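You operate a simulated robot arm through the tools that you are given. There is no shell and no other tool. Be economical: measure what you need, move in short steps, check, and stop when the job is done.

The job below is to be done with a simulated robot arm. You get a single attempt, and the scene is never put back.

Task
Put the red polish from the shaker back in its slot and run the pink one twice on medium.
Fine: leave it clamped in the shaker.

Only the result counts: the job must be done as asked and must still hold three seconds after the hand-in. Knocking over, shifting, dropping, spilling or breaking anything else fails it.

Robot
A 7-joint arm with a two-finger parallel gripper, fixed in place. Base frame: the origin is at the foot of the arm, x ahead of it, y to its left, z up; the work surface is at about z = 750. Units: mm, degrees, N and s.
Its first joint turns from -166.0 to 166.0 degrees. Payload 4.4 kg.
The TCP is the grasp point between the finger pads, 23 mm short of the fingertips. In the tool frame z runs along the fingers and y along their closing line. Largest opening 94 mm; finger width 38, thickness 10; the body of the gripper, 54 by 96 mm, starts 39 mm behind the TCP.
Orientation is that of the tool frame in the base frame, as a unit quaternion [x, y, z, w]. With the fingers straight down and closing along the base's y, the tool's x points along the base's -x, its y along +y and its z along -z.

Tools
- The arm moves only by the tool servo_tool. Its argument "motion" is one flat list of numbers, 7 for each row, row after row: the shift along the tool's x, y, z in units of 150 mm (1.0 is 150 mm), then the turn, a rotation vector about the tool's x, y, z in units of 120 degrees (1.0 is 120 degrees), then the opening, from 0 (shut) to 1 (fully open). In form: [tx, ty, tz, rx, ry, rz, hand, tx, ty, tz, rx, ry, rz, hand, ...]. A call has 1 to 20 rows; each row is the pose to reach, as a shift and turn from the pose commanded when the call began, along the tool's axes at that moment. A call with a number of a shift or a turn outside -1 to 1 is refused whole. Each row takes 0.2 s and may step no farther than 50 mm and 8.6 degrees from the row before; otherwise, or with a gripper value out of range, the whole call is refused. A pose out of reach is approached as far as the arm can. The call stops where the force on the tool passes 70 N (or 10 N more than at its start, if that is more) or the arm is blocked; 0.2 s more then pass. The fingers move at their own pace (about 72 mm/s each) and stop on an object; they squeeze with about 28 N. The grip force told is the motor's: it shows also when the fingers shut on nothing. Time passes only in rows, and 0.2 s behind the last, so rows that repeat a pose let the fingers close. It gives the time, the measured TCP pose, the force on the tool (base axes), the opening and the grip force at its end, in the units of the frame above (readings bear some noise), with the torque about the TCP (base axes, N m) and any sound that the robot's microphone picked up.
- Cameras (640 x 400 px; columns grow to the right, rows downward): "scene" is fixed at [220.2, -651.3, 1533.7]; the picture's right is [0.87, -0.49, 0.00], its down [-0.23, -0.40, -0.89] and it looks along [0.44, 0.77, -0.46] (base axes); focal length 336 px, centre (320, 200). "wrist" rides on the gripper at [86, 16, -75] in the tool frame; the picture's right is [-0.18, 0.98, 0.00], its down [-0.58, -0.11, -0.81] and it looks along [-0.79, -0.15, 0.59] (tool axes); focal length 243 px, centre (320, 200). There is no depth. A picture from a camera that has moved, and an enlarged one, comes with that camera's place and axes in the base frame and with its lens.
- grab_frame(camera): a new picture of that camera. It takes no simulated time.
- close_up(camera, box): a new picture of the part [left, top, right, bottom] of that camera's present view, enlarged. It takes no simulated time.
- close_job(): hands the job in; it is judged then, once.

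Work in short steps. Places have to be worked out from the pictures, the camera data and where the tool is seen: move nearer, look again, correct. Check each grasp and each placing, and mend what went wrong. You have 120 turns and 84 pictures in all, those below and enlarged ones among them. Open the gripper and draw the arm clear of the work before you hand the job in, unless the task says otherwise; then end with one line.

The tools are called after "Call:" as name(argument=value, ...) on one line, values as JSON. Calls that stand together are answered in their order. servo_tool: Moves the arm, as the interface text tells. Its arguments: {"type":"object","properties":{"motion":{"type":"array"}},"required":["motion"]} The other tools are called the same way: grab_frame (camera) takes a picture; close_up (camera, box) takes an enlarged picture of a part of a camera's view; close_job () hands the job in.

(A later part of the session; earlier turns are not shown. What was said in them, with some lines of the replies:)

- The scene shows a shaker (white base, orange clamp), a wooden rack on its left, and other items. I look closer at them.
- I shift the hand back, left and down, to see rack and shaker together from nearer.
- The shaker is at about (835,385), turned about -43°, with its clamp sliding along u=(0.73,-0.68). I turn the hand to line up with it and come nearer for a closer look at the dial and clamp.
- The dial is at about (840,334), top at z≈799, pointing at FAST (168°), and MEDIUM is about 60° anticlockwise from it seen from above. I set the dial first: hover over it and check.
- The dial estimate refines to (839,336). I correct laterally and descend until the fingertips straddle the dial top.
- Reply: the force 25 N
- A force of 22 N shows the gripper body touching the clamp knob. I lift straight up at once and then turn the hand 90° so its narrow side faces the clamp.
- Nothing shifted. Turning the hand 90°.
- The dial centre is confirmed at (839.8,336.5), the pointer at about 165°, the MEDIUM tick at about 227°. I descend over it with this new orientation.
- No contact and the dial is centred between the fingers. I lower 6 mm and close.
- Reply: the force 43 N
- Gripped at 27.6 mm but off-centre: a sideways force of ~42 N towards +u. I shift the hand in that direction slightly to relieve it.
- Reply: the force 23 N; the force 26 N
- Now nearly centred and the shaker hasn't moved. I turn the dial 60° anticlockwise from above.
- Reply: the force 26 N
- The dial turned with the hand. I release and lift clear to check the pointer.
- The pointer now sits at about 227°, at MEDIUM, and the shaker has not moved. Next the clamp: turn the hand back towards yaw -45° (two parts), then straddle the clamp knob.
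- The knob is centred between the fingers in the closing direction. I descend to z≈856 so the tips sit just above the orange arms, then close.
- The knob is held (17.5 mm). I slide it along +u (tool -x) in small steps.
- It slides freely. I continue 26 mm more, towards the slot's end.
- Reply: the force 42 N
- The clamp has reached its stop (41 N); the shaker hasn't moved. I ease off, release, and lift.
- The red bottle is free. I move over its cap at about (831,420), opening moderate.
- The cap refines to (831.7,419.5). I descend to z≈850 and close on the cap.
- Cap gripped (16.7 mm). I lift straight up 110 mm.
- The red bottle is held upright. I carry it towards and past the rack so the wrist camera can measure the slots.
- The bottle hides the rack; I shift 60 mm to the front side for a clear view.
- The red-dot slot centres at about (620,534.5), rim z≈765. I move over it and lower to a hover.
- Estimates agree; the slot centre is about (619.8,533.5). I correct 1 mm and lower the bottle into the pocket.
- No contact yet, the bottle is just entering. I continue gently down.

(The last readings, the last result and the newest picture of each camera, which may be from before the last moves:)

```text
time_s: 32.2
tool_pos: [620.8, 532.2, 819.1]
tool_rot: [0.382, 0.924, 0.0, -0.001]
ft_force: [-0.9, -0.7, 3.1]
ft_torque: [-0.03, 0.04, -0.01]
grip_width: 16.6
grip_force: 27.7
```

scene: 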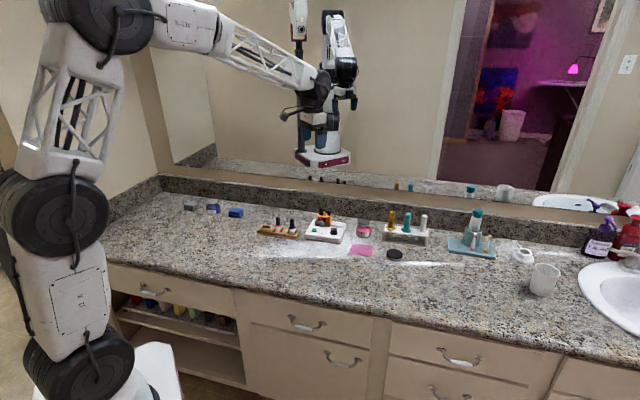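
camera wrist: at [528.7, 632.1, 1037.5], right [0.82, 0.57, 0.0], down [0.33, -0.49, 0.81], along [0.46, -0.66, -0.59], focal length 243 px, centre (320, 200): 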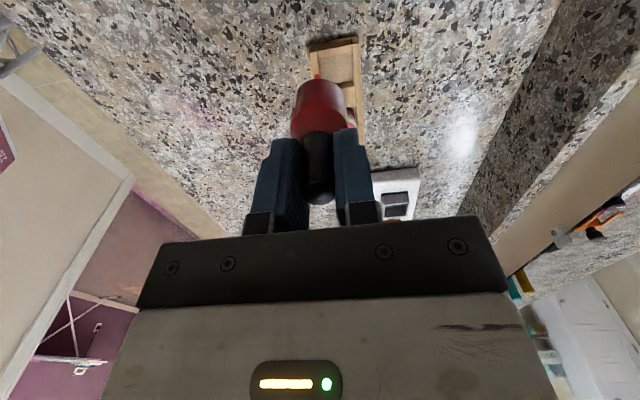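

Call:
servo_tool(motion=[0, 0, 0.01, 0, 0, 0, 0.05, 0, 0, 0.02, 0, 0, 0, 0.05])

Call:
close_up(camera="scene", box=[250, 185, 310, 245])

```text
time_s: 32.8
tool_pos: [620.3, 532.1, 817.8]
tool_rot: [0.382, 0.924, 0.001, 0.0]
ft_force: [-4.8, -10.5, 43.3]
ft_torque: [-0.41, 0.29, 0.05]
grip_width: 16.9
grip_force: 28.1
```

```text
6.67 times, centred on (280, 215) of scene
camera zoom: at [220.2, -651.3, 1533.7], right [0.87, -0.49, 0.0], down [-0.23, -0.4, -0.89], along [0.44, 0.77, -0.46], focal length 2243 px, centre (587, 100)
```

zoom: 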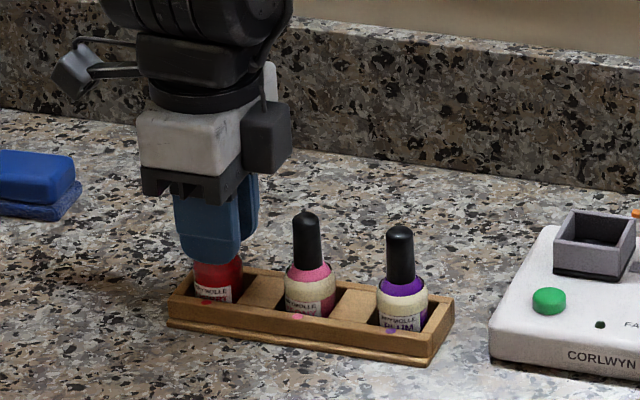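

Seated (43 N upward at z≈818). I ease up, open and lift clear.

Call:
servo_tool(motion=[0, 0, -0.013, 0, 0, 0, 0.05, 0, 0, -0.013, 0, 0, 0, 0.4, 0, 0, -0.013, 0, 0, 0, 0.4, 0, 0, -0.1, 0, 0, 0, 0.4, 0, 0, -0.35, 0, 0, 0, 0.4, 0, 0, -0.6, 0, 0, 0, 0.4])

Call:
close_up(camera="scene", box=[250, 185, 310, 245])

Call:
grab_frame(camera="wrist")

```text
time_s: 34.2
tool_pos: [620.4, 531.7, 903.7]
tool_rot: [0.382, 0.924, 0.0, 0.0]
ft_force: [1.1, -1.0, -0.2]
ft_torque: [-0.01, 0.01, 0.0]
grip_width: 37.4
grip_force: 0.0
```

```text
6.67 times, centred on (280, 215) of scene
camera zoom: at [220.2, -651.3, 1533.7], right [0.87, -0.49, 0.0], down [-0.23, -0.4, -0.89], along [0.44, 0.77, -0.46], focal length 2243 px, centre (587, 100)
```

zoom: 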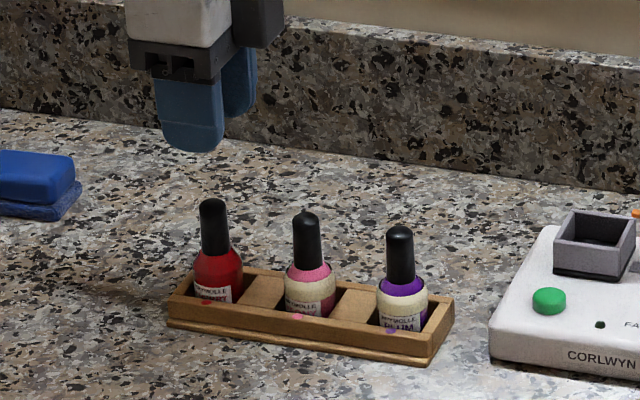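

```text
40 pictures are left
camera wrist: at [570.7, 605.5, 978.9], right [0.82, 0.57, 0.0], down [0.34, -0.49, 0.81], along [0.46, -0.66, -0.59], focal length 243 px, centre (320, 200)
```

wrist: 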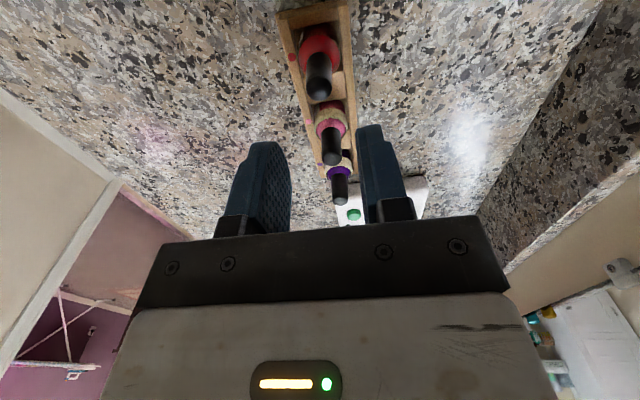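

The red polish stands in its slot. The pink cap is at about (665,488.3); I move over it, descend and grip.

Call:
servo_tool(motion=[-0.2, 0.003, 0, 0, 0, 0, 0.4, -0.413, 0.006, 0, 0, 0, 0, 0.4, -0.413, 0.006, 0.2, 0, 0, 0, 0.4, -0.413, 0.006, 0.4, 0, 0, 0, 0.4, -0.413, 0.006, 0.56, 0, 0, 0, 0.4, -0.413, 0.006, 0.56, 0, 0, 0, 0.2, -0.413, 0.006, 0.56, 0, 0, 0, 0.05, -0.413, 0.006, 0.56, 0, 0, 0, 0.05])

Call:
close_up(camera="scene", box=[250, 185, 310, 245])

```text
time_s: 36.0
tool_pos: [664.6, 489.0, 819.1]
tool_rot: [0.382, 0.924, 0.0, 0.0]
ft_force: [0.0, 0.4, 0.9]
ft_torque: [0.01, -0.04, 0.01]
grip_width: 16.4
grip_force: 28.0
```

```text
6.67 times, centred on (280, 215) of scene
camera zoom: at [220.2, -651.3, 1533.7], right [0.87, -0.49, 0.0], down [-0.23, -0.4, -0.89], along [0.44, 0.77, -0.46], focal length 2243 px, centre (587, 100)
```

zoom: 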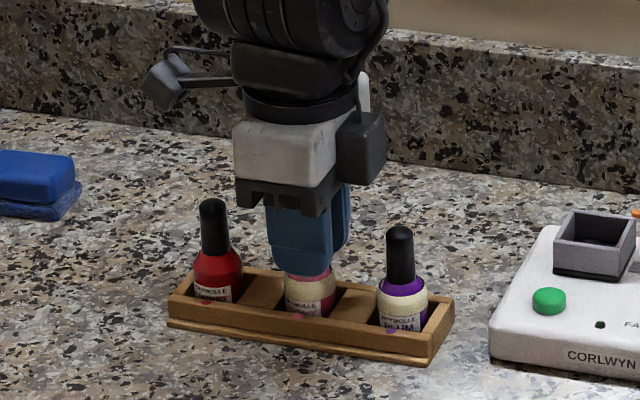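

Gripped cleanly (16.4 mm, no load). I lift straight out and move towards the shaker.

Call:
servo_tool(motion=[0, 0, -0.05, 0, 0, 0, 0.05, 0, 0, -0.2, 0, 0, 0, 0.05, 0, 0, -0.4, 0, 0, 0, 0.05, 0, 0, -0.65, 0, 0, 0, 0.05, 0, 0, -0.87, 0, 0, 0, 0.05, -0.25, 0.1, -0.87, 0, 0, 0, 0.05, -0.5, 0.2, -0.87, 0, 0, 0, 0.05, -0.75, 0.3, -0.87, 0, 0, 0, 0.05])

Call:
close_up(camera="scene", box=[250, 160, 350, 245])

```text
time_s: 37.8
tool_pos: [775.6, 442.4, 950.3]
tool_rot: [0.381, 0.924, 0.0, -0.001]
ft_force: [-0.5, 0.3, -0.8]
ft_torque: [0.02, 0.02, 0.01]
grip_width: 16.3
grip_force: 28.1
```

```text
4.71 times, centred on (300, 202) of scene
camera zoom: at [220.2, -651.3, 1533.7], right [0.87, -0.49, 0.0], down [-0.23, -0.4, -0.89], along [0.44, 0.77, -0.46], focal length 1583 px, centre (414, 188)
```

zoom: 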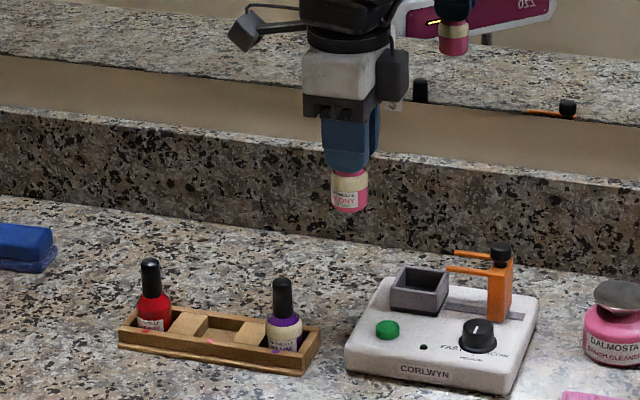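

Call:
servo_tool(motion=[-0.19, 0.077, 0, 0, 0, 0, 0.05, -0.379, 0.153, 0, 0, 0, 0, 0.05, -0.379, 0.153, 0.22, 0, 0, 0, 0.05, -0.379, 0.153, 0.435, 0, 0, 0, 0.05])

Call:
close_up(camera="wrist", box=[240, 0, 400, 160])

Call:
close_up(camera="scene", box=[300, 185, 350, 235])

```text
time_s: 38.8
tool_pos: [832.7, 416.7, 885.8]
tool_rot: [0.383, 0.924, 0.001, 0.0]
ft_force: [0.8, 0.5, 0.3]
ft_torque: [0.02, 0.0, 0.01]
grip_width: 16.7
grip_force: 28.0
```

```text
2.50 times, centred on (320, 80) of wrist
camera zoom: at [781.9, 490.4, 961.4], right [0.82, 0.57, 0.0], down [0.33, -0.49, 0.81], along [0.46, -0.66, -0.59], focal length 606 px, centre (320, 500)
```

zoom: 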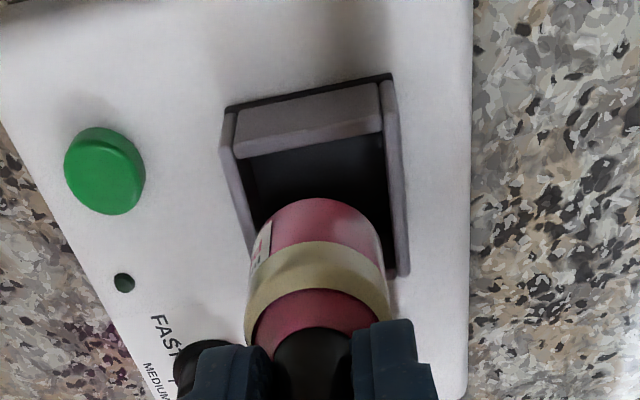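

```text
8.00 times, centred on (325, 210) of scene
camera zoom: at [220.2, -651.3, 1533.7], right [0.87, -0.49, 0.0], down [-0.23, -0.4, -0.89], along [0.44, 0.77, -0.46], focal length 2691 px, centre (280, 120)
```

zoom: 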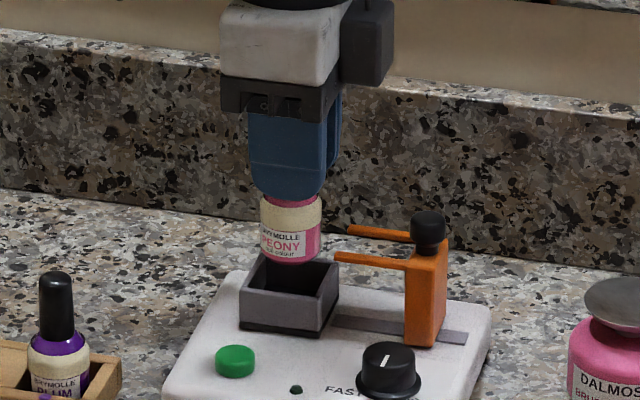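

I nudge ~1.5 mm (-u, +v) to match where the red bottle stood and lower into the cup.

Call:
servo_tool(motion=[0.01, 0.006, 0.05, 0, 0, 0, 0.05, 0.01, 0.006, 0.1, 0, 0, 0, 0.05, 0.01, 0.006, 0.15, 0, 0, 0, 0.05, 0.01, 0.006, 0.2, 0, 0, 0, 0.05])

Call:
close_up(camera="scene", box=[300, 185, 350, 235])

```text
time_s: 39.8
tool_pos: [831.9, 419.0, 855.6]
tool_rot: [0.381, 0.924, 0.001, 0.0]
ft_force: [0.4, 0.6, -0.1]
ft_torque: [0.01, 0.01, -0.01]
grip_width: 16.2
grip_force: 27.9
```

```text
8.00 times, centred on (325, 210) of scene
camera zoom: at [220.2, -651.3, 1533.7], right [0.87, -0.49, 0.0], down [-0.23, -0.4, -0.89], along [0.44, 0.77, -0.46], focal length 2691 px, centre (280, 120)
```

zoom: 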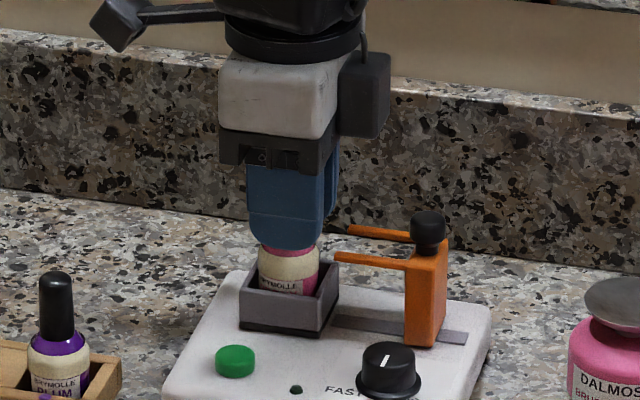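

Inside the cup without contact. I lower gently to the floor of the cup.

Call:
servo_tool(motion=[0, 0, 0.015, 0, 0, 0, 0.05, 0, 0, 0.03, 0, 0, 0, 0.05, 0, 0, 0.037, 0, 0, 0, 0.05])

```text
time_s: 40.6
tool_pos: [831.3, 419.3, 849.7]
tool_rot: [0.382, 0.924, 0.0, -0.001]
ft_force: [-2.2, -2.8, 6.4]
ft_torque: [-0.13, 0.11, 0.04]
grip_width: 16.6
grip_force: 28.0
```

Light contact at z≈849.7, the same height as for the red one: seated. I open and lift.

Call:
servo_tool(motion=[0, 0, 0, 0, 0, 0, 0.4, 0, 0, 0, 0, 0, 0, 0.4, 0, 0, -0.1, 0, 0, 0, 0.4, 0, 0, -0.3, 0, 0, 0, 0.4, 0, 0, -0.5, 0, 0, 0, 0.4])

Call:
close_up(camera="scene", box=[300, 185, 350, 235])

Call:
close_up(camera="wrist", box=[220, 0, 420, 200])

```text
time_s: 41.8
tool_pos: [831.6, 417.8, 924.8]
tool_rot: [0.382, 0.924, 0.0, -0.001]
ft_force: [-0.1, 0.3, -1.0]
ft_torque: [0.01, 0.02, 0.0]
grip_width: 37.4
grip_force: 0.0
```

```text
8.00 times, centred on (325, 210) of scene
camera zoom: at [220.2, -651.3, 1533.7], right [0.87, -0.49, 0.0], down [-0.23, -0.4, -0.89], along [0.44, 0.77, -0.46], focal length 2691 px, centre (280, 120)
```

zoom: 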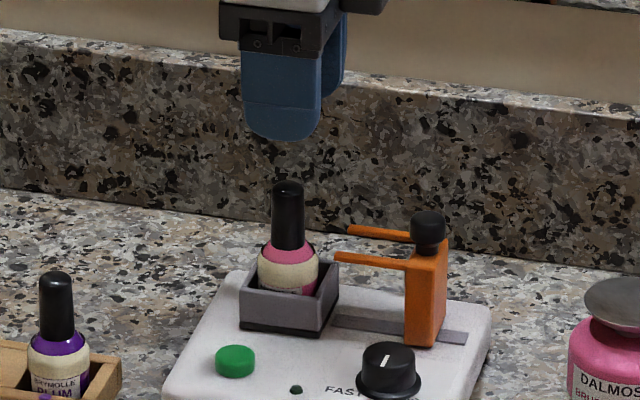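

```text
2.00 times, centred on (320, 100) of wrist
camera zoom: at [781.9, 491.0, 1000.8], right [0.82, 0.57, 0.0], down [0.34, -0.49, 0.81], along [0.46, -0.66, -0.59], focal length 485 px, centre (320, 400)
```

zoom: 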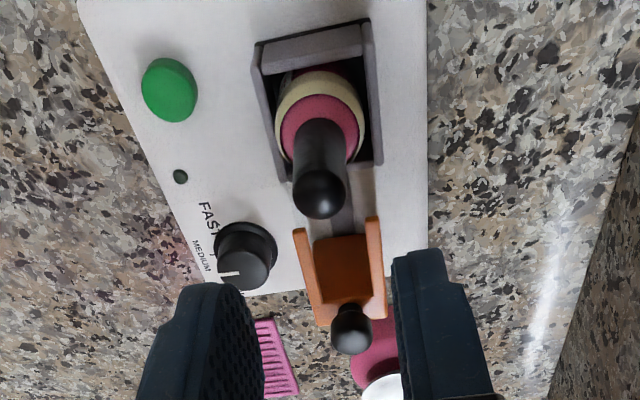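

Pink is seated and the dial pointer is right at the MEDIUM tick. Now I return to the clamp knob and grip it.

Call:
servo_tool(motion=[-0.26, 0.006, 0, 0, 0, 0, 0.45, -0.51, 0.011, 0, 0, 0, 0, 0.45, -0.51, 0.011, 0.2, 0, 0, 0, 0.45, -0.51, 0.011, 0.44, 0, 0, 0, 0.45, -0.51, 0.011, 0.44, 0, 0, 0, 0.25, -0.51, 0.011, 0.44, 0, 0, 0, 0.1, -0.51, 0.011, 0.44, 0, 0, 0, 0.1])

Call:
close_up(camera="scene", box=[300, 185, 350, 235])

```text
time_s: 43.4
tool_pos: [887.9, 366.8, 858.6]
tool_rot: [0.382, 0.924, -0.001, 0.0]
ft_force: [-18.8, -18.4, 10.4]
ft_torque: [-0.08, 0.62, 0.18]
grip_width: 21.6
grip_force: 13.0
```

```text
8.00 times, centred on (325, 210) of scene
camera zoom: at [220.2, -651.3, 1533.7], right [0.87, -0.49, 0.0], down [-0.23, -0.4, -0.89], along [0.44, 0.77, -0.46], focal length 2691 px, centre (280, 120)
```

zoom: 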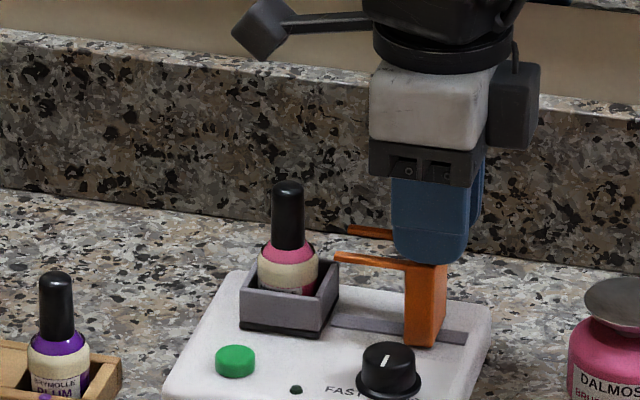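

The fingers are ~2 mm too far back (26 N towards -v, 21.6 mm). I shift that way to centre, keeping the grip closing.

Call:
servo_tool(motion=[0, -0.01, 0, 0, 0, 0, 0.1, 0, -0.014, 0, 0, 0, 0, 0.1, 0, -0.014, 0, 0, 0, 0, 0.1])

```text
time_s: 44.2
tool_pos: [886.1, 365.8, 858.2]
tool_rot: [0.383, 0.924, 0.0, 0.001]
ft_force: [-12.7, -13.0, 13.0]
ft_torque: [-0.26, 0.37, 0.11]
grip_width: 17.8
grip_force: 9.7
```

Call:
servo_tool(motion=[0, -0.007, 0, 0, 0, 0, 0.1, 0, -0.007, 0, 0, 0, 0, 0.1])

```text
time_s: 44.8
tool_pos: [886.4, 366.0, 858.4]
tool_rot: [0.382, 0.924, 0.001, 0.001]
ft_force: [13.7, 12.1, -1.5]
ft_torque: [0.24, -0.06, -0.27]
grip_width: 17.4
grip_force: 44.9
```

Properly gripped now. I slide the clamp back towards the bottle, 36 mm first.

Call:
servo_tool(motion=[0.04, 0.003, 0, 0, 0, 0, 0.1, 0.08, 0.003, 0, 0, 0, 0, 0.1, 0.12, 0.003, 0, 0, 0, 0, 0.1, 0.16, 0.003, 0, 0, 0, 0, 0.1, 0.2, 0.003, 0, 0, 0, 0, 0.1, 0.24, 0.003, 0, 0, 0, 0, 0.1])

Call:
close_up(camera="scene", box=[300, 185, 350, 235])

```text
time_s: 46.2
tool_pos: [861.6, 389.4, 859.3]
tool_rot: [0.381, 0.925, 0.0, 0.0]
ft_force: [16.2, 15.6, -5.0]
ft_torque: [0.7, 0.38, -0.12]
grip_width: 17.1
grip_force: 45.0
```

```text
8.00 times, centred on (325, 210) of scene
camera zoom: at [220.2, -651.3, 1533.7], right [0.87, -0.49, 0.0], down [-0.23, -0.4, -0.89], along [0.44, 0.77, -0.46], focal length 2691 px, centre (280, 120)
```

zoom: 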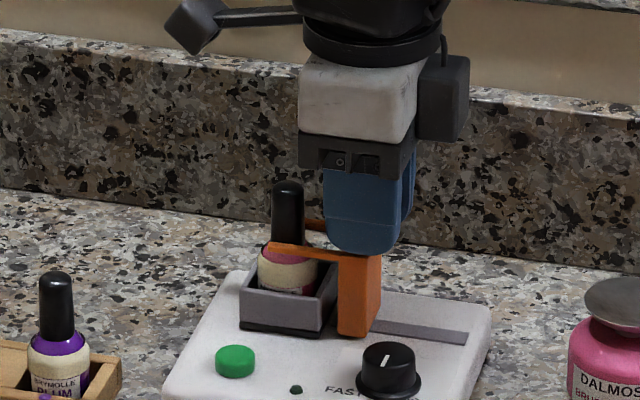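

Call:
servo_tool(motion=[0.02, 0.004, 0, 0, 0, 0, 0.1, 0.035, 0.004, 0, 0, 0, 0, 0.1, 0.045, 0.004, 0, 0, 0, 0, 0.1])

Call:
close_up(camera="scene", box=[300, 205, 350, 245])

```text
time_s: 47.0
tool_pos: [856.1, 395.6, 859.6]
tool_rot: [0.382, 0.924, 0.0, 0.0]
ft_force: [34.2, -14.8, -3.6]
ft_torque: [-0.46, -0.07, -0.13]
grip_width: 17.7
grip_force: 45.1
```

```text
10.00 times, centred on (325, 225) of scene
camera zoom: at [220.2, -651.3, 1533.7], right [0.87, -0.49, 0.0], down [-0.23, -0.4, -0.89], along [0.44, 0.77, -0.46], focal length 3364 px, centre (270, -50)
```

zoom: 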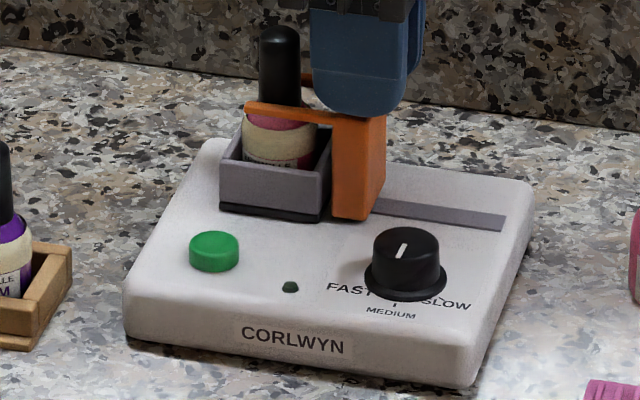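

The clamp is against its end stop, where it began. I release straight and lift.

Call:
servo_tool(motion=[0, 0, 0, 0, 0, 0, 0.45, 0, 0, 0, 0, 0, 0, 0.45, 0, 0, -0.15, 0, 0, 0, 0.45, 0, 0, -0.4, 0, 0, 0, 0.2, 0, 0, -0.5, 0, 0, 0, 0])

Call:
close_up(camera="scene", box=[300, 205, 350, 245])

```text
time_s: 48.2
tool_pos: [854.8, 395.7, 933.2]
tool_rot: [0.382, 0.924, 0.0, 0.0]
ft_force: [-0.4, -0.1, -0.5]
ft_torque: [-0.02, -0.01, 0.0]
grip_width: 0.2
grip_force: 28.2
```

```text
10.00 times, centred on (325, 225) of scene
camera zoom: at [220.2, -651.3, 1533.7], right [0.87, -0.49, 0.0], down [-0.23, -0.4, -0.89], along [0.44, 0.77, -0.46], focal length 3364 px, centre (270, -50)
```

zoom: 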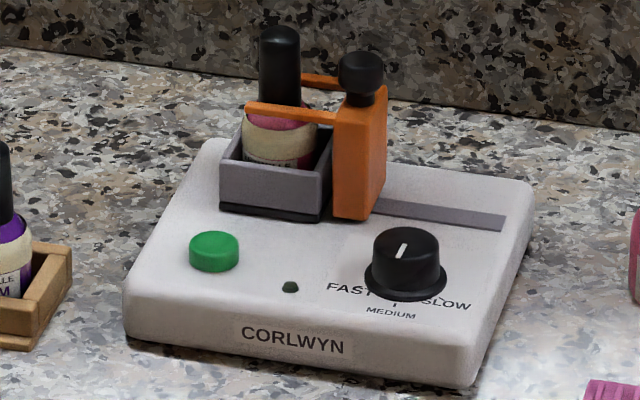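

The clamp is closed on the pink bottle, dial at MEDIUM. The start button is at about (780.2,388.5), top z≈786. I go above it with closed fingers, turned 90° so the gripper's narrow side faces the bottle.

Call:
servo_tool(motion=[0.03, -0.035, 0, 0, 0, -0.07, 0, 0.06, -0.07, 0, 0, 0, -0.14, 0, 0.09, -0.105, 0, 0, 0, -0.21, 0, 0.12, -0.14, 0, 0, 0, -0.28, 0, 0.15, -0.175, 0, 0, 0, -0.35, 0, 0.18, -0.21, 0, 0, 0, -0.42, 0, 0.21, -0.245, 0, 0, 0, -0.49, 0, 0.24, -0.28, 0, 0, 0, -0.56, 0, 0.27, -0.315, 0, 0, 0, -0.63, 0, 0.3, -0.35, 0, 0, 0, -0.69, 0, 0.318, -0.386, 0, 0, 0, -0.75, 0])

Call:
grab_frame(camera="wrist")

```text
time_s: 50.6
tool_pos: [780.0, 388.4, 933.4]
tool_rot: [-0.384, 0.923, 0.0, 0.001]
ft_force: [0.0, -0.7, -0.7]
ft_torque: [-0.01, 0.02, -0.01]
grip_width: 0.1
grip_force: 27.9
```

```text
28 pictures are left
camera wrist: at [707.2, 338.8, 1009.9], right [-0.57, 0.82, 0.0], down [0.49, 0.34, 0.81], along [0.66, 0.46, -0.59], focal length 243 px, centre (320, 200)
```

wrist: 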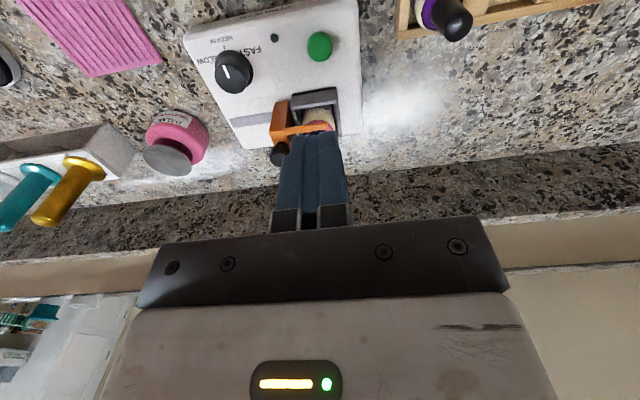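

The button is in line with the fingers. I descend to just above it.

Call:
servo_tool(motion=[0, 0, 0.25, 0, 0, 0, 0, 0, 0, 0.5, 0, 0, 0, 0, 0, 0, 0.7, 0, 0, 0, 0, 0, 0, 0.78, 0, 0, 0, 0])

Call:
close_up(camera="wrist", box=[230, 50, 410, 200])

Call:
close_up(camera="scene", box=[290, 190, 350, 245])

```text
time_s: 51.6
tool_pos: [781.0, 388.7, 815.6]
tool_rot: [-0.383, 0.924, -0.001, 0.0]
ft_force: [-0.5, 0.0, 0.7]
ft_torque: [0.05, 0.01, -0.01]
grip_width: 0.1
grip_force: 28.1
```

```text
2.67 times, centred on (320, 125) of wrist
camera zoom: at [708.9, 339.6, 891.4], right [-0.57, 0.82, 0.0], down [0.49, 0.34, 0.81], along [0.66, 0.46, -0.59], focal length 647 px, centre (320, 400)
```

zoom: 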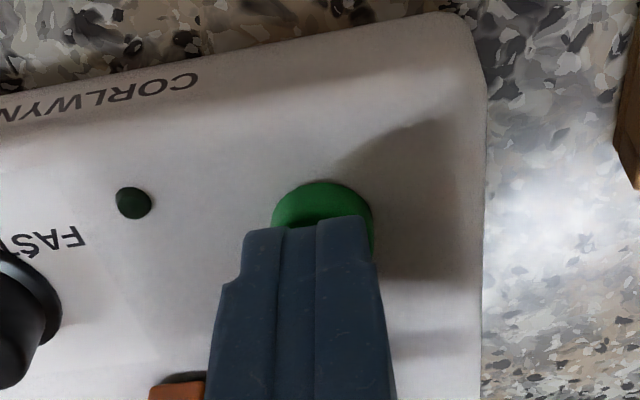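

```text
7.27 times, centred on (320, 218) of scene
camera zoom: at [220.2, -651.3, 1533.7], right [0.87, -0.49, 0.0], down [-0.23, -0.4, -0.89], along [0.44, 0.77, -0.46], focal length 2447 px, centre (320, 73)
```

zoom: 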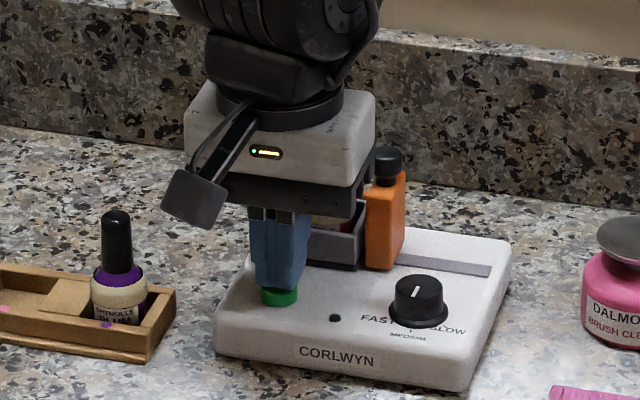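

Just above the button. I press down a few mm and watch force and sound.

Call:
servo_tool(motion=[0, 0, 0.02, 0, 0, 0, 0, 0, 0, 0.035, 0, 0, 0, 0, 0, 0, 0.045, 0, 0, 0, 0])

```text
time_s: 52.4
tool_pos: [780.8, 388.4, 809.0]
tool_rot: [-0.383, 0.924, 0.0, 0.0]
ft_force: [-0.1, 0.4, 4.3]
ft_torque: [0.04, 0.01, 0.02]
grip_width: 0.0
grip_force: 27.7
heard: click
```

A click was heard. I retract 20 mm and check whether it runs.

Call:
servo_tool(motion=[0, 0, -0.06, 0, 0, 0, 0, 0, 0, -0.13, 0, 0, 0, 0])

Call:
close_up(camera="scene", box=[290, 190, 350, 245])

```text
time_s: 53.0
tool_pos: [780.3, 387.4, 830.3]
tool_rot: [-0.383, 0.924, 0.0, 0.001]
ft_force: [-0.4, 0.4, -0.5]
ft_torque: [0.02, 0.0, -0.02]
grip_width: 0.2
grip_force: 27.5
```

```text
7.27 times, centred on (320, 218) of scene
camera zoom: at [220.2, -651.3, 1533.7], right [0.87, -0.49, 0.0], down [-0.23, -0.4, -0.89], along [0.44, 0.77, -0.46], focal length 2447 px, centre (320, 73)
```

zoom: 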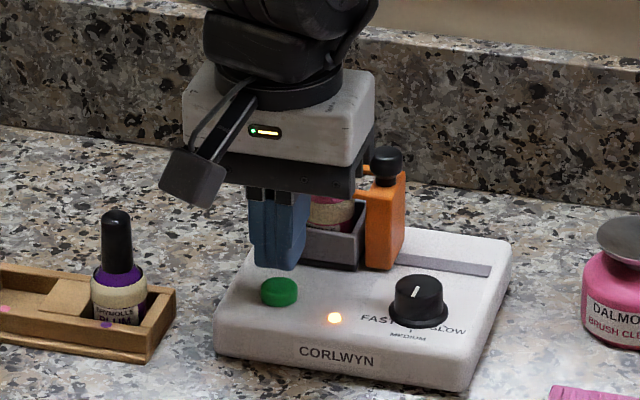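

The lamp is lit: run one is on. I wait in place.

Call:
servo_tool(motion=[0, 0, 0, 0, 0, 0, 0, 0, 0, 0, 0, 0, 0, 0, 0, 0, 0, 0, 0, 0, 0, 0, 0, 0, 0, 0, 0, 0, 0, 0, 0, 0, 0, 0, 0, 0, 0, 0, 0, 0, 0, 0, 0, 0, 0, 0, 0, 0, 0, 0, 0, 0, 0, 0, 0, 0, 0, 0, 0, 0, 0, 0, 0, 0, 0, 0, 0, 0, 0, 0, 0, 0, 0, 0, 0, 0, 0, 0, 0, 0, 0, 0, 0, 0, 0, 0, 0, 0, 0, 0, 0, 0, 0, 0, 0, 0, 0, 0, 0, 0, 0, 0, 0, 0, 0])

Call:
close_up(camera="scene", box=[290, 190, 350, 245])

```text
time_s: 56.2
tool_pos: [781.7, 387.4, 828.0]
tool_rot: [-0.384, 0.924, 0.0, 0.0]
ft_force: [0.6, 0.1, 0.8]
ft_torque: [-0.05, 0.0, -0.03]
grip_width: 0.1
grip_force: 28.0
```

```text
7.27 times, centred on (320, 218) of scene
camera zoom: at [220.2, -651.3, 1533.7], right [0.87, -0.49, 0.0], down [-0.23, -0.4, -0.89], along [0.44, 0.77, -0.46], focal length 2447 px, centre (320, 73)
```

zoom: 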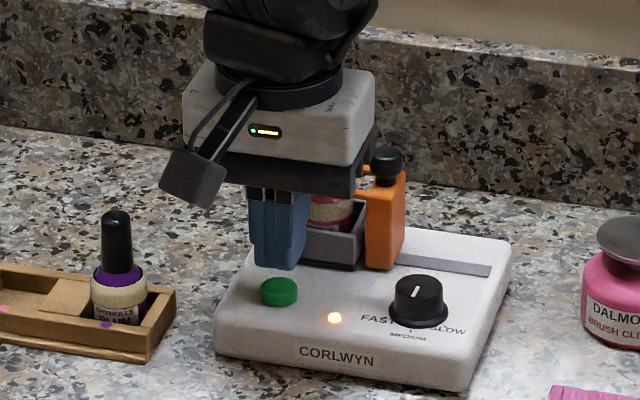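

Still running. I wait 4 s more.

Call:
servo_tool(motion=[0, 0, 0, 0, 0, 0, 0, 0, 0, 0, 0, 0, 0, 0, 0, 0, 0, 0, 0, 0, 0, 0, 0, 0, 0, 0, 0, 0, 0, 0, 0, 0, 0, 0, 0, 0, 0, 0, 0, 0, 0, 0, 0, 0, 0, 0, 0, 0, 0, 0, 0, 0, 0, 0, 0, 0, 0, 0, 0, 0, 0, 0, 0, 0, 0, 0, 0, 0, 0, 0, 0, 0, 0, 0, 0, 0, 0, 0, 0, 0, 0, 0, 0, 0, 0, 0, 0, 0, 0, 0, 0, 0, 0, 0, 0, 0, 0, 0, 0, 0, 0, 0, 0, 0, 0, 0, 0, 0, 0, 0, 0, 0, 0, 0, 0, 0, 0, 0, 0, 0, 0, 0, 0, 0, 0, 0, 0, 0, 0, 0, 0, 0, 0, 0, 0, 0, 0, 0, 0, 0])

Call:
close_up(camera="scene", box=[290, 190, 350, 245])

```text
time_s: 60.4
tool_pos: [780.2, 386.9, 828.3]
tool_rot: [-0.383, 0.924, 0.0, 0.001]
ft_force: [-0.4, 0.3, -0.3]
ft_torque: [0.01, -0.04, 0.01]
grip_width: 0.0
grip_force: 27.5
```

```text
7.27 times, centred on (320, 218) of scene
camera zoom: at [220.2, -651.3, 1533.7], right [0.87, -0.49, 0.0], down [-0.23, -0.4, -0.89], along [0.44, 0.77, -0.46], focal length 2447 px, centre (320, 73)
```

zoom: 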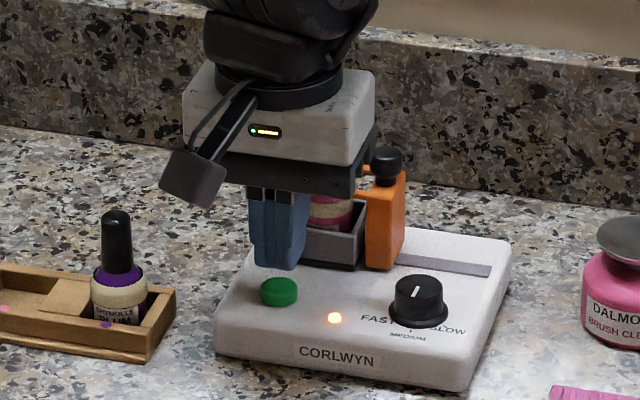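

Lamp still lit; I wait on.

Call:
servo_tool(motion=[0, 0, 0, 0, 0, 0, 0, 0, 0, 0, 0, 0, 0, 0, 0, 0, 0, 0, 0, 0, 0, 0, 0, 0, 0, 0, 0, 0, 0, 0, 0, 0, 0, 0, 0, 0, 0, 0, 0, 0, 0, 0, 0, 0, 0, 0, 0, 0, 0, 0, 0, 0, 0, 0, 0, 0, 0, 0, 0, 0, 0, 0, 0, 0, 0, 0, 0, 0, 0, 0, 0, 0, 0, 0, 0, 0, 0, 0, 0, 0, 0, 0, 0, 0, 0, 0, 0, 0, 0, 0, 0, 0, 0, 0, 0, 0, 0, 0, 0, 0, 0, 0, 0, 0, 0, 0, 0, 0, 0, 0, 0, 0, 0, 0, 0, 0, 0, 0, 0, 0, 0, 0, 0, 0, 0, 0, 0, 0, 0, 0, 0, 0, 0, 0, 0, 0, 0, 0, 0, 0])

Call:
close_up(camera="scene", box=[290, 190, 350, 245])

```text
time_s: 64.6
tool_pos: [781.7, 387.0, 829.3]
tool_rot: [-0.383, 0.924, 0.0, 0.001]
ft_force: [0.2, 0.3, 0.6]
ft_torque: [-0.02, 0.0, -0.02]
grip_width: 0.0
grip_force: 27.7
```

```text
7.27 times, centred on (320, 218) of scene
camera zoom: at [220.2, -651.3, 1533.7], right [0.87, -0.49, 0.0], down [-0.23, -0.4, -0.89], along [0.44, 0.77, -0.46], focal length 2447 px, centre (320, 73)
```

zoom: 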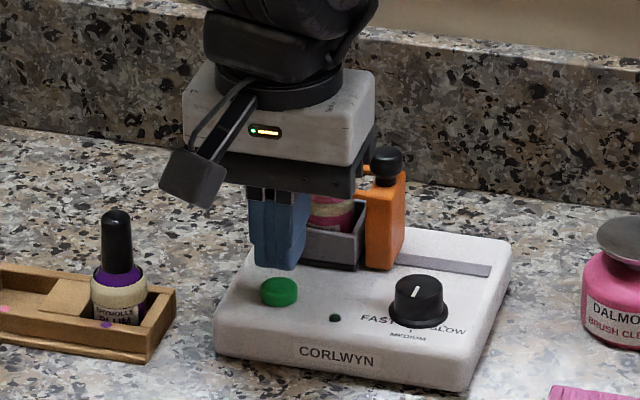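

Run one has ended (lamp off). I press the button a second time, to the same depth.

Call:
servo_tool(motion=[0, 0, 0.08, 0, 0, 0, 0, 0, 0, 0.115, 0, 0, 0, 0, 0, 0, 0.13, 0, 0, 0, 0])

```text
time_s: 65.4
tool_pos: [781.7, 388.0, 811.5]
tool_rot: [-0.384, 0.923, 0.0, 0.0]
ft_force: [-0.2, 0.5, 1.3]
ft_torque: [0.0, 0.01, 0.04]
grip_width: 0.0
grip_force: 27.4
heard: click
```

Call:
servo_tool(motion=[0, 0, -0.06, 0, 0, 0, 0, 0, 0, -0.13, 0, 0, 0, 0])

Call:
close_up(camera="scene", box=[290, 190, 350, 245])

```text
time_s: 66.0
tool_pos: [781.5, 388.2, 828.5]
tool_rot: [-0.384, 0.924, 0.001, 0.0]
ft_force: [0.5, 0.9, 0.2]
ft_torque: [0.01, 0.0, -0.01]
grip_width: 0.2
grip_force: 27.9
```

```text
7.27 times, centred on (320, 218) of scene
camera zoom: at [220.2, -651.3, 1533.7], right [0.87, -0.49, 0.0], down [-0.23, -0.4, -0.89], along [0.44, 0.77, -0.46], focal length 2447 px, centre (320, 73)
```

zoom: 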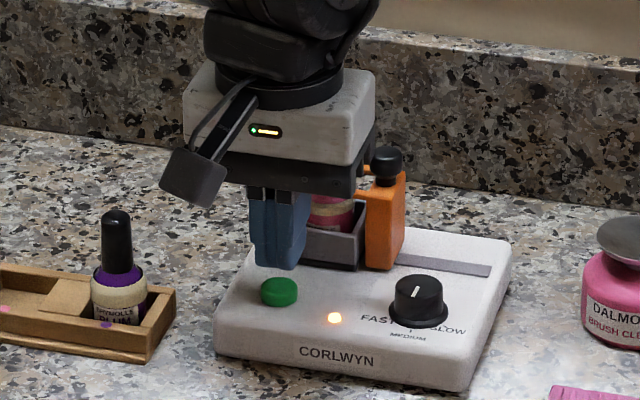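

Run two is on. I use the time to raise the hand clear, retreat, and open the fingers high up.

Call:
servo_tool(motion=[0, 0, -0.2, 0, 0, 0, 0, 0, 0, -0.45, 0, 0, 0, 0, 0, 0, -0.7, 0, 0, 0, 0, 0, 0, -0.95, 0, 0, 0, 0.2, 0.25, 0, -0.95, 0, 0, 0, 0.5, 0.5, 0, -0.95, 0, 0, 0, 0.5, 0.5, 0, -0.95, 0, 0, 0, 0.5, 0.5, 0, -0.95, 0, 0, 0, 0.5, 0.5, 0, -0.95, 0, 0, 0, 0.5, 0.5, 0, -0.95, 0, 0, 0, 0.5, 0.5, 0, -0.95, 0, 0, 0, 0.5, 0.5, 0, -0.95, 0, 0, 0, 0.5, 0.5, 0, -0.95, 0, 0, 0, 0.5, 0.5, 0, -0.95, 0, 0, 0, 0.5, 0.5, 0, -0.95, 0, 0, 0, 0.5, 0.5, 0, -0.95, 0, 0, 0, 0.5, 0.5, 0, -0.95, 0, 0, 0, 0.5, 0.5, 0, -0.95, 0, 0, 0, 0.5])

Call:
servo_tool(motion=[0, 0, 0, 0, 0, 0, 0.5, 0, 0, 0, 0, 0, 0, 0.5, 0, 0, 0, 0, 0, 0, 0.5, 0, 0, 0, 0, 0, 0, 0.5, 0, 0, 0, 0, 0, 0, 0.5, 0, 0, 0, 0, 0, 0, 0.5, 0, 0, 0, 0, 0, 0, 0.5, 0, 0, 0, 0, 0, 0, 0.5, 0, 0, 0, 0, 0, 0, 0.5, 0, 0, 0, 0, 0, 0, 0.5, 0, 0, 0, 0, 0, 0, 0.5, 0, 0, 0, 0, 0, 0, 0.5, 0, 0, 0, 0, 0, 0, 0.5, 0, 0, 0, 0, 0, 0, 0.5, 0, 0, 0, 0, 0, 0, 0.5, 0, 0, 0, 0, 0, 0, 0.5, 0, 0, 0, 0, 0, 0, 0.5, 0, 0, 0, 0, 0, 0, 0.5])

Call:
servo_tool(motion=[0, 0, 0, 0, 0, 0, 0.5, 0, 0, 0, 0, 0, 0, 0.5, 0, 0, 0, 0, 0, 0, 0.5, 0, 0, 0, 0, 0, 0, 0.5, 0, 0, 0, 0, 0, 0, 0.5, 0, 0, 0, 0, 0, 0, 0.5, 0, 0, 0, 0, 0, 0, 0.5, 0, 0, 0, 0, 0, 0, 0.5, 0, 0, 0, 0, 0, 0, 0.5, 0, 0, 0, 0, 0, 0, 0.5, 0, 0, 0, 0, 0, 0, 0.5, 0, 0, 0, 0, 0, 0, 0.5, 0, 0, 0, 0, 0, 0, 0.5, 0, 0, 0, 0, 0, 0, 0.5, 0, 0, 0, 0, 0, 0, 0.5, 0, 0, 0, 0, 0, 0, 0.5, 0, 0, 0, 0, 0, 0, 0.5, 0, 0, 0, 0, 0, 0, 0.5])

Call:
close_up(camera="scene", box=[250, 180, 380, 260])

```text
time_s: 69.8
tool_pos: [729.5, 334.2, 973.7]
tool_rot: [-0.384, 0.923, 0.0, 0.0]
ft_force: [-0.2, -0.2, 0.1]
ft_torque: [0.02, -0.02, 0.04]
grip_width: 46.9
grip_force: 0.0
```

```text
time_s: 73.6
tool_pos: [729.7, 334.5, 974.8]
tool_rot: [-0.384, 0.923, 0.0, 0.0]
ft_force: [-0.4, 0.2, -0.8]
ft_torque: [-0.02, -0.02, -0.03]
grip_width: 46.9
grip_force: 0.1
```

```text
time_s: 77.4
tool_pos: [729.3, 334.2, 973.4]
tool_rot: [-0.384, 0.924, 0.0, 0.0]
ft_force: [0.3, 0.2, 0.1]
ft_torque: [0.02, 0.0, -0.02]
grip_width: 47.0
grip_force: 0.1
```

```text
4.92 times, centred on (315, 220) of scene
camera zoom: at [220.2, -651.3, 1533.7], right [0.87, -0.49, 0.0], down [-0.23, -0.4, -0.89], along [0.44, 0.77, -0.46], focal length 1656 px, centre (345, 102)
```

zoom: 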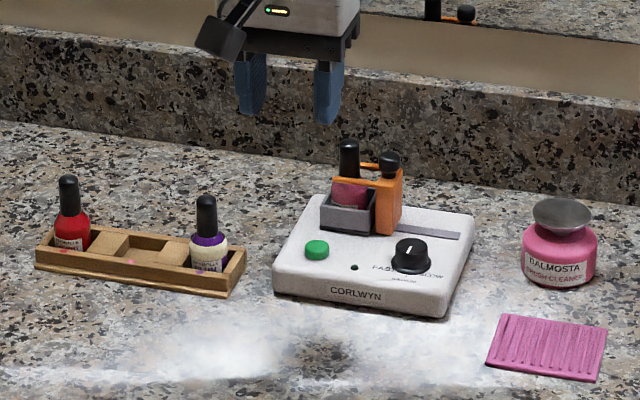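

The lamp is off after the second run. Red is in its slot, pink is still clamped in the shaker and the arm is clear, so I hand in.

Call:
close_job()

```text
The job is handed in.
```

The red polish is back in its slot, and the pink one was run twice on medium and is still clamped in the shaker.
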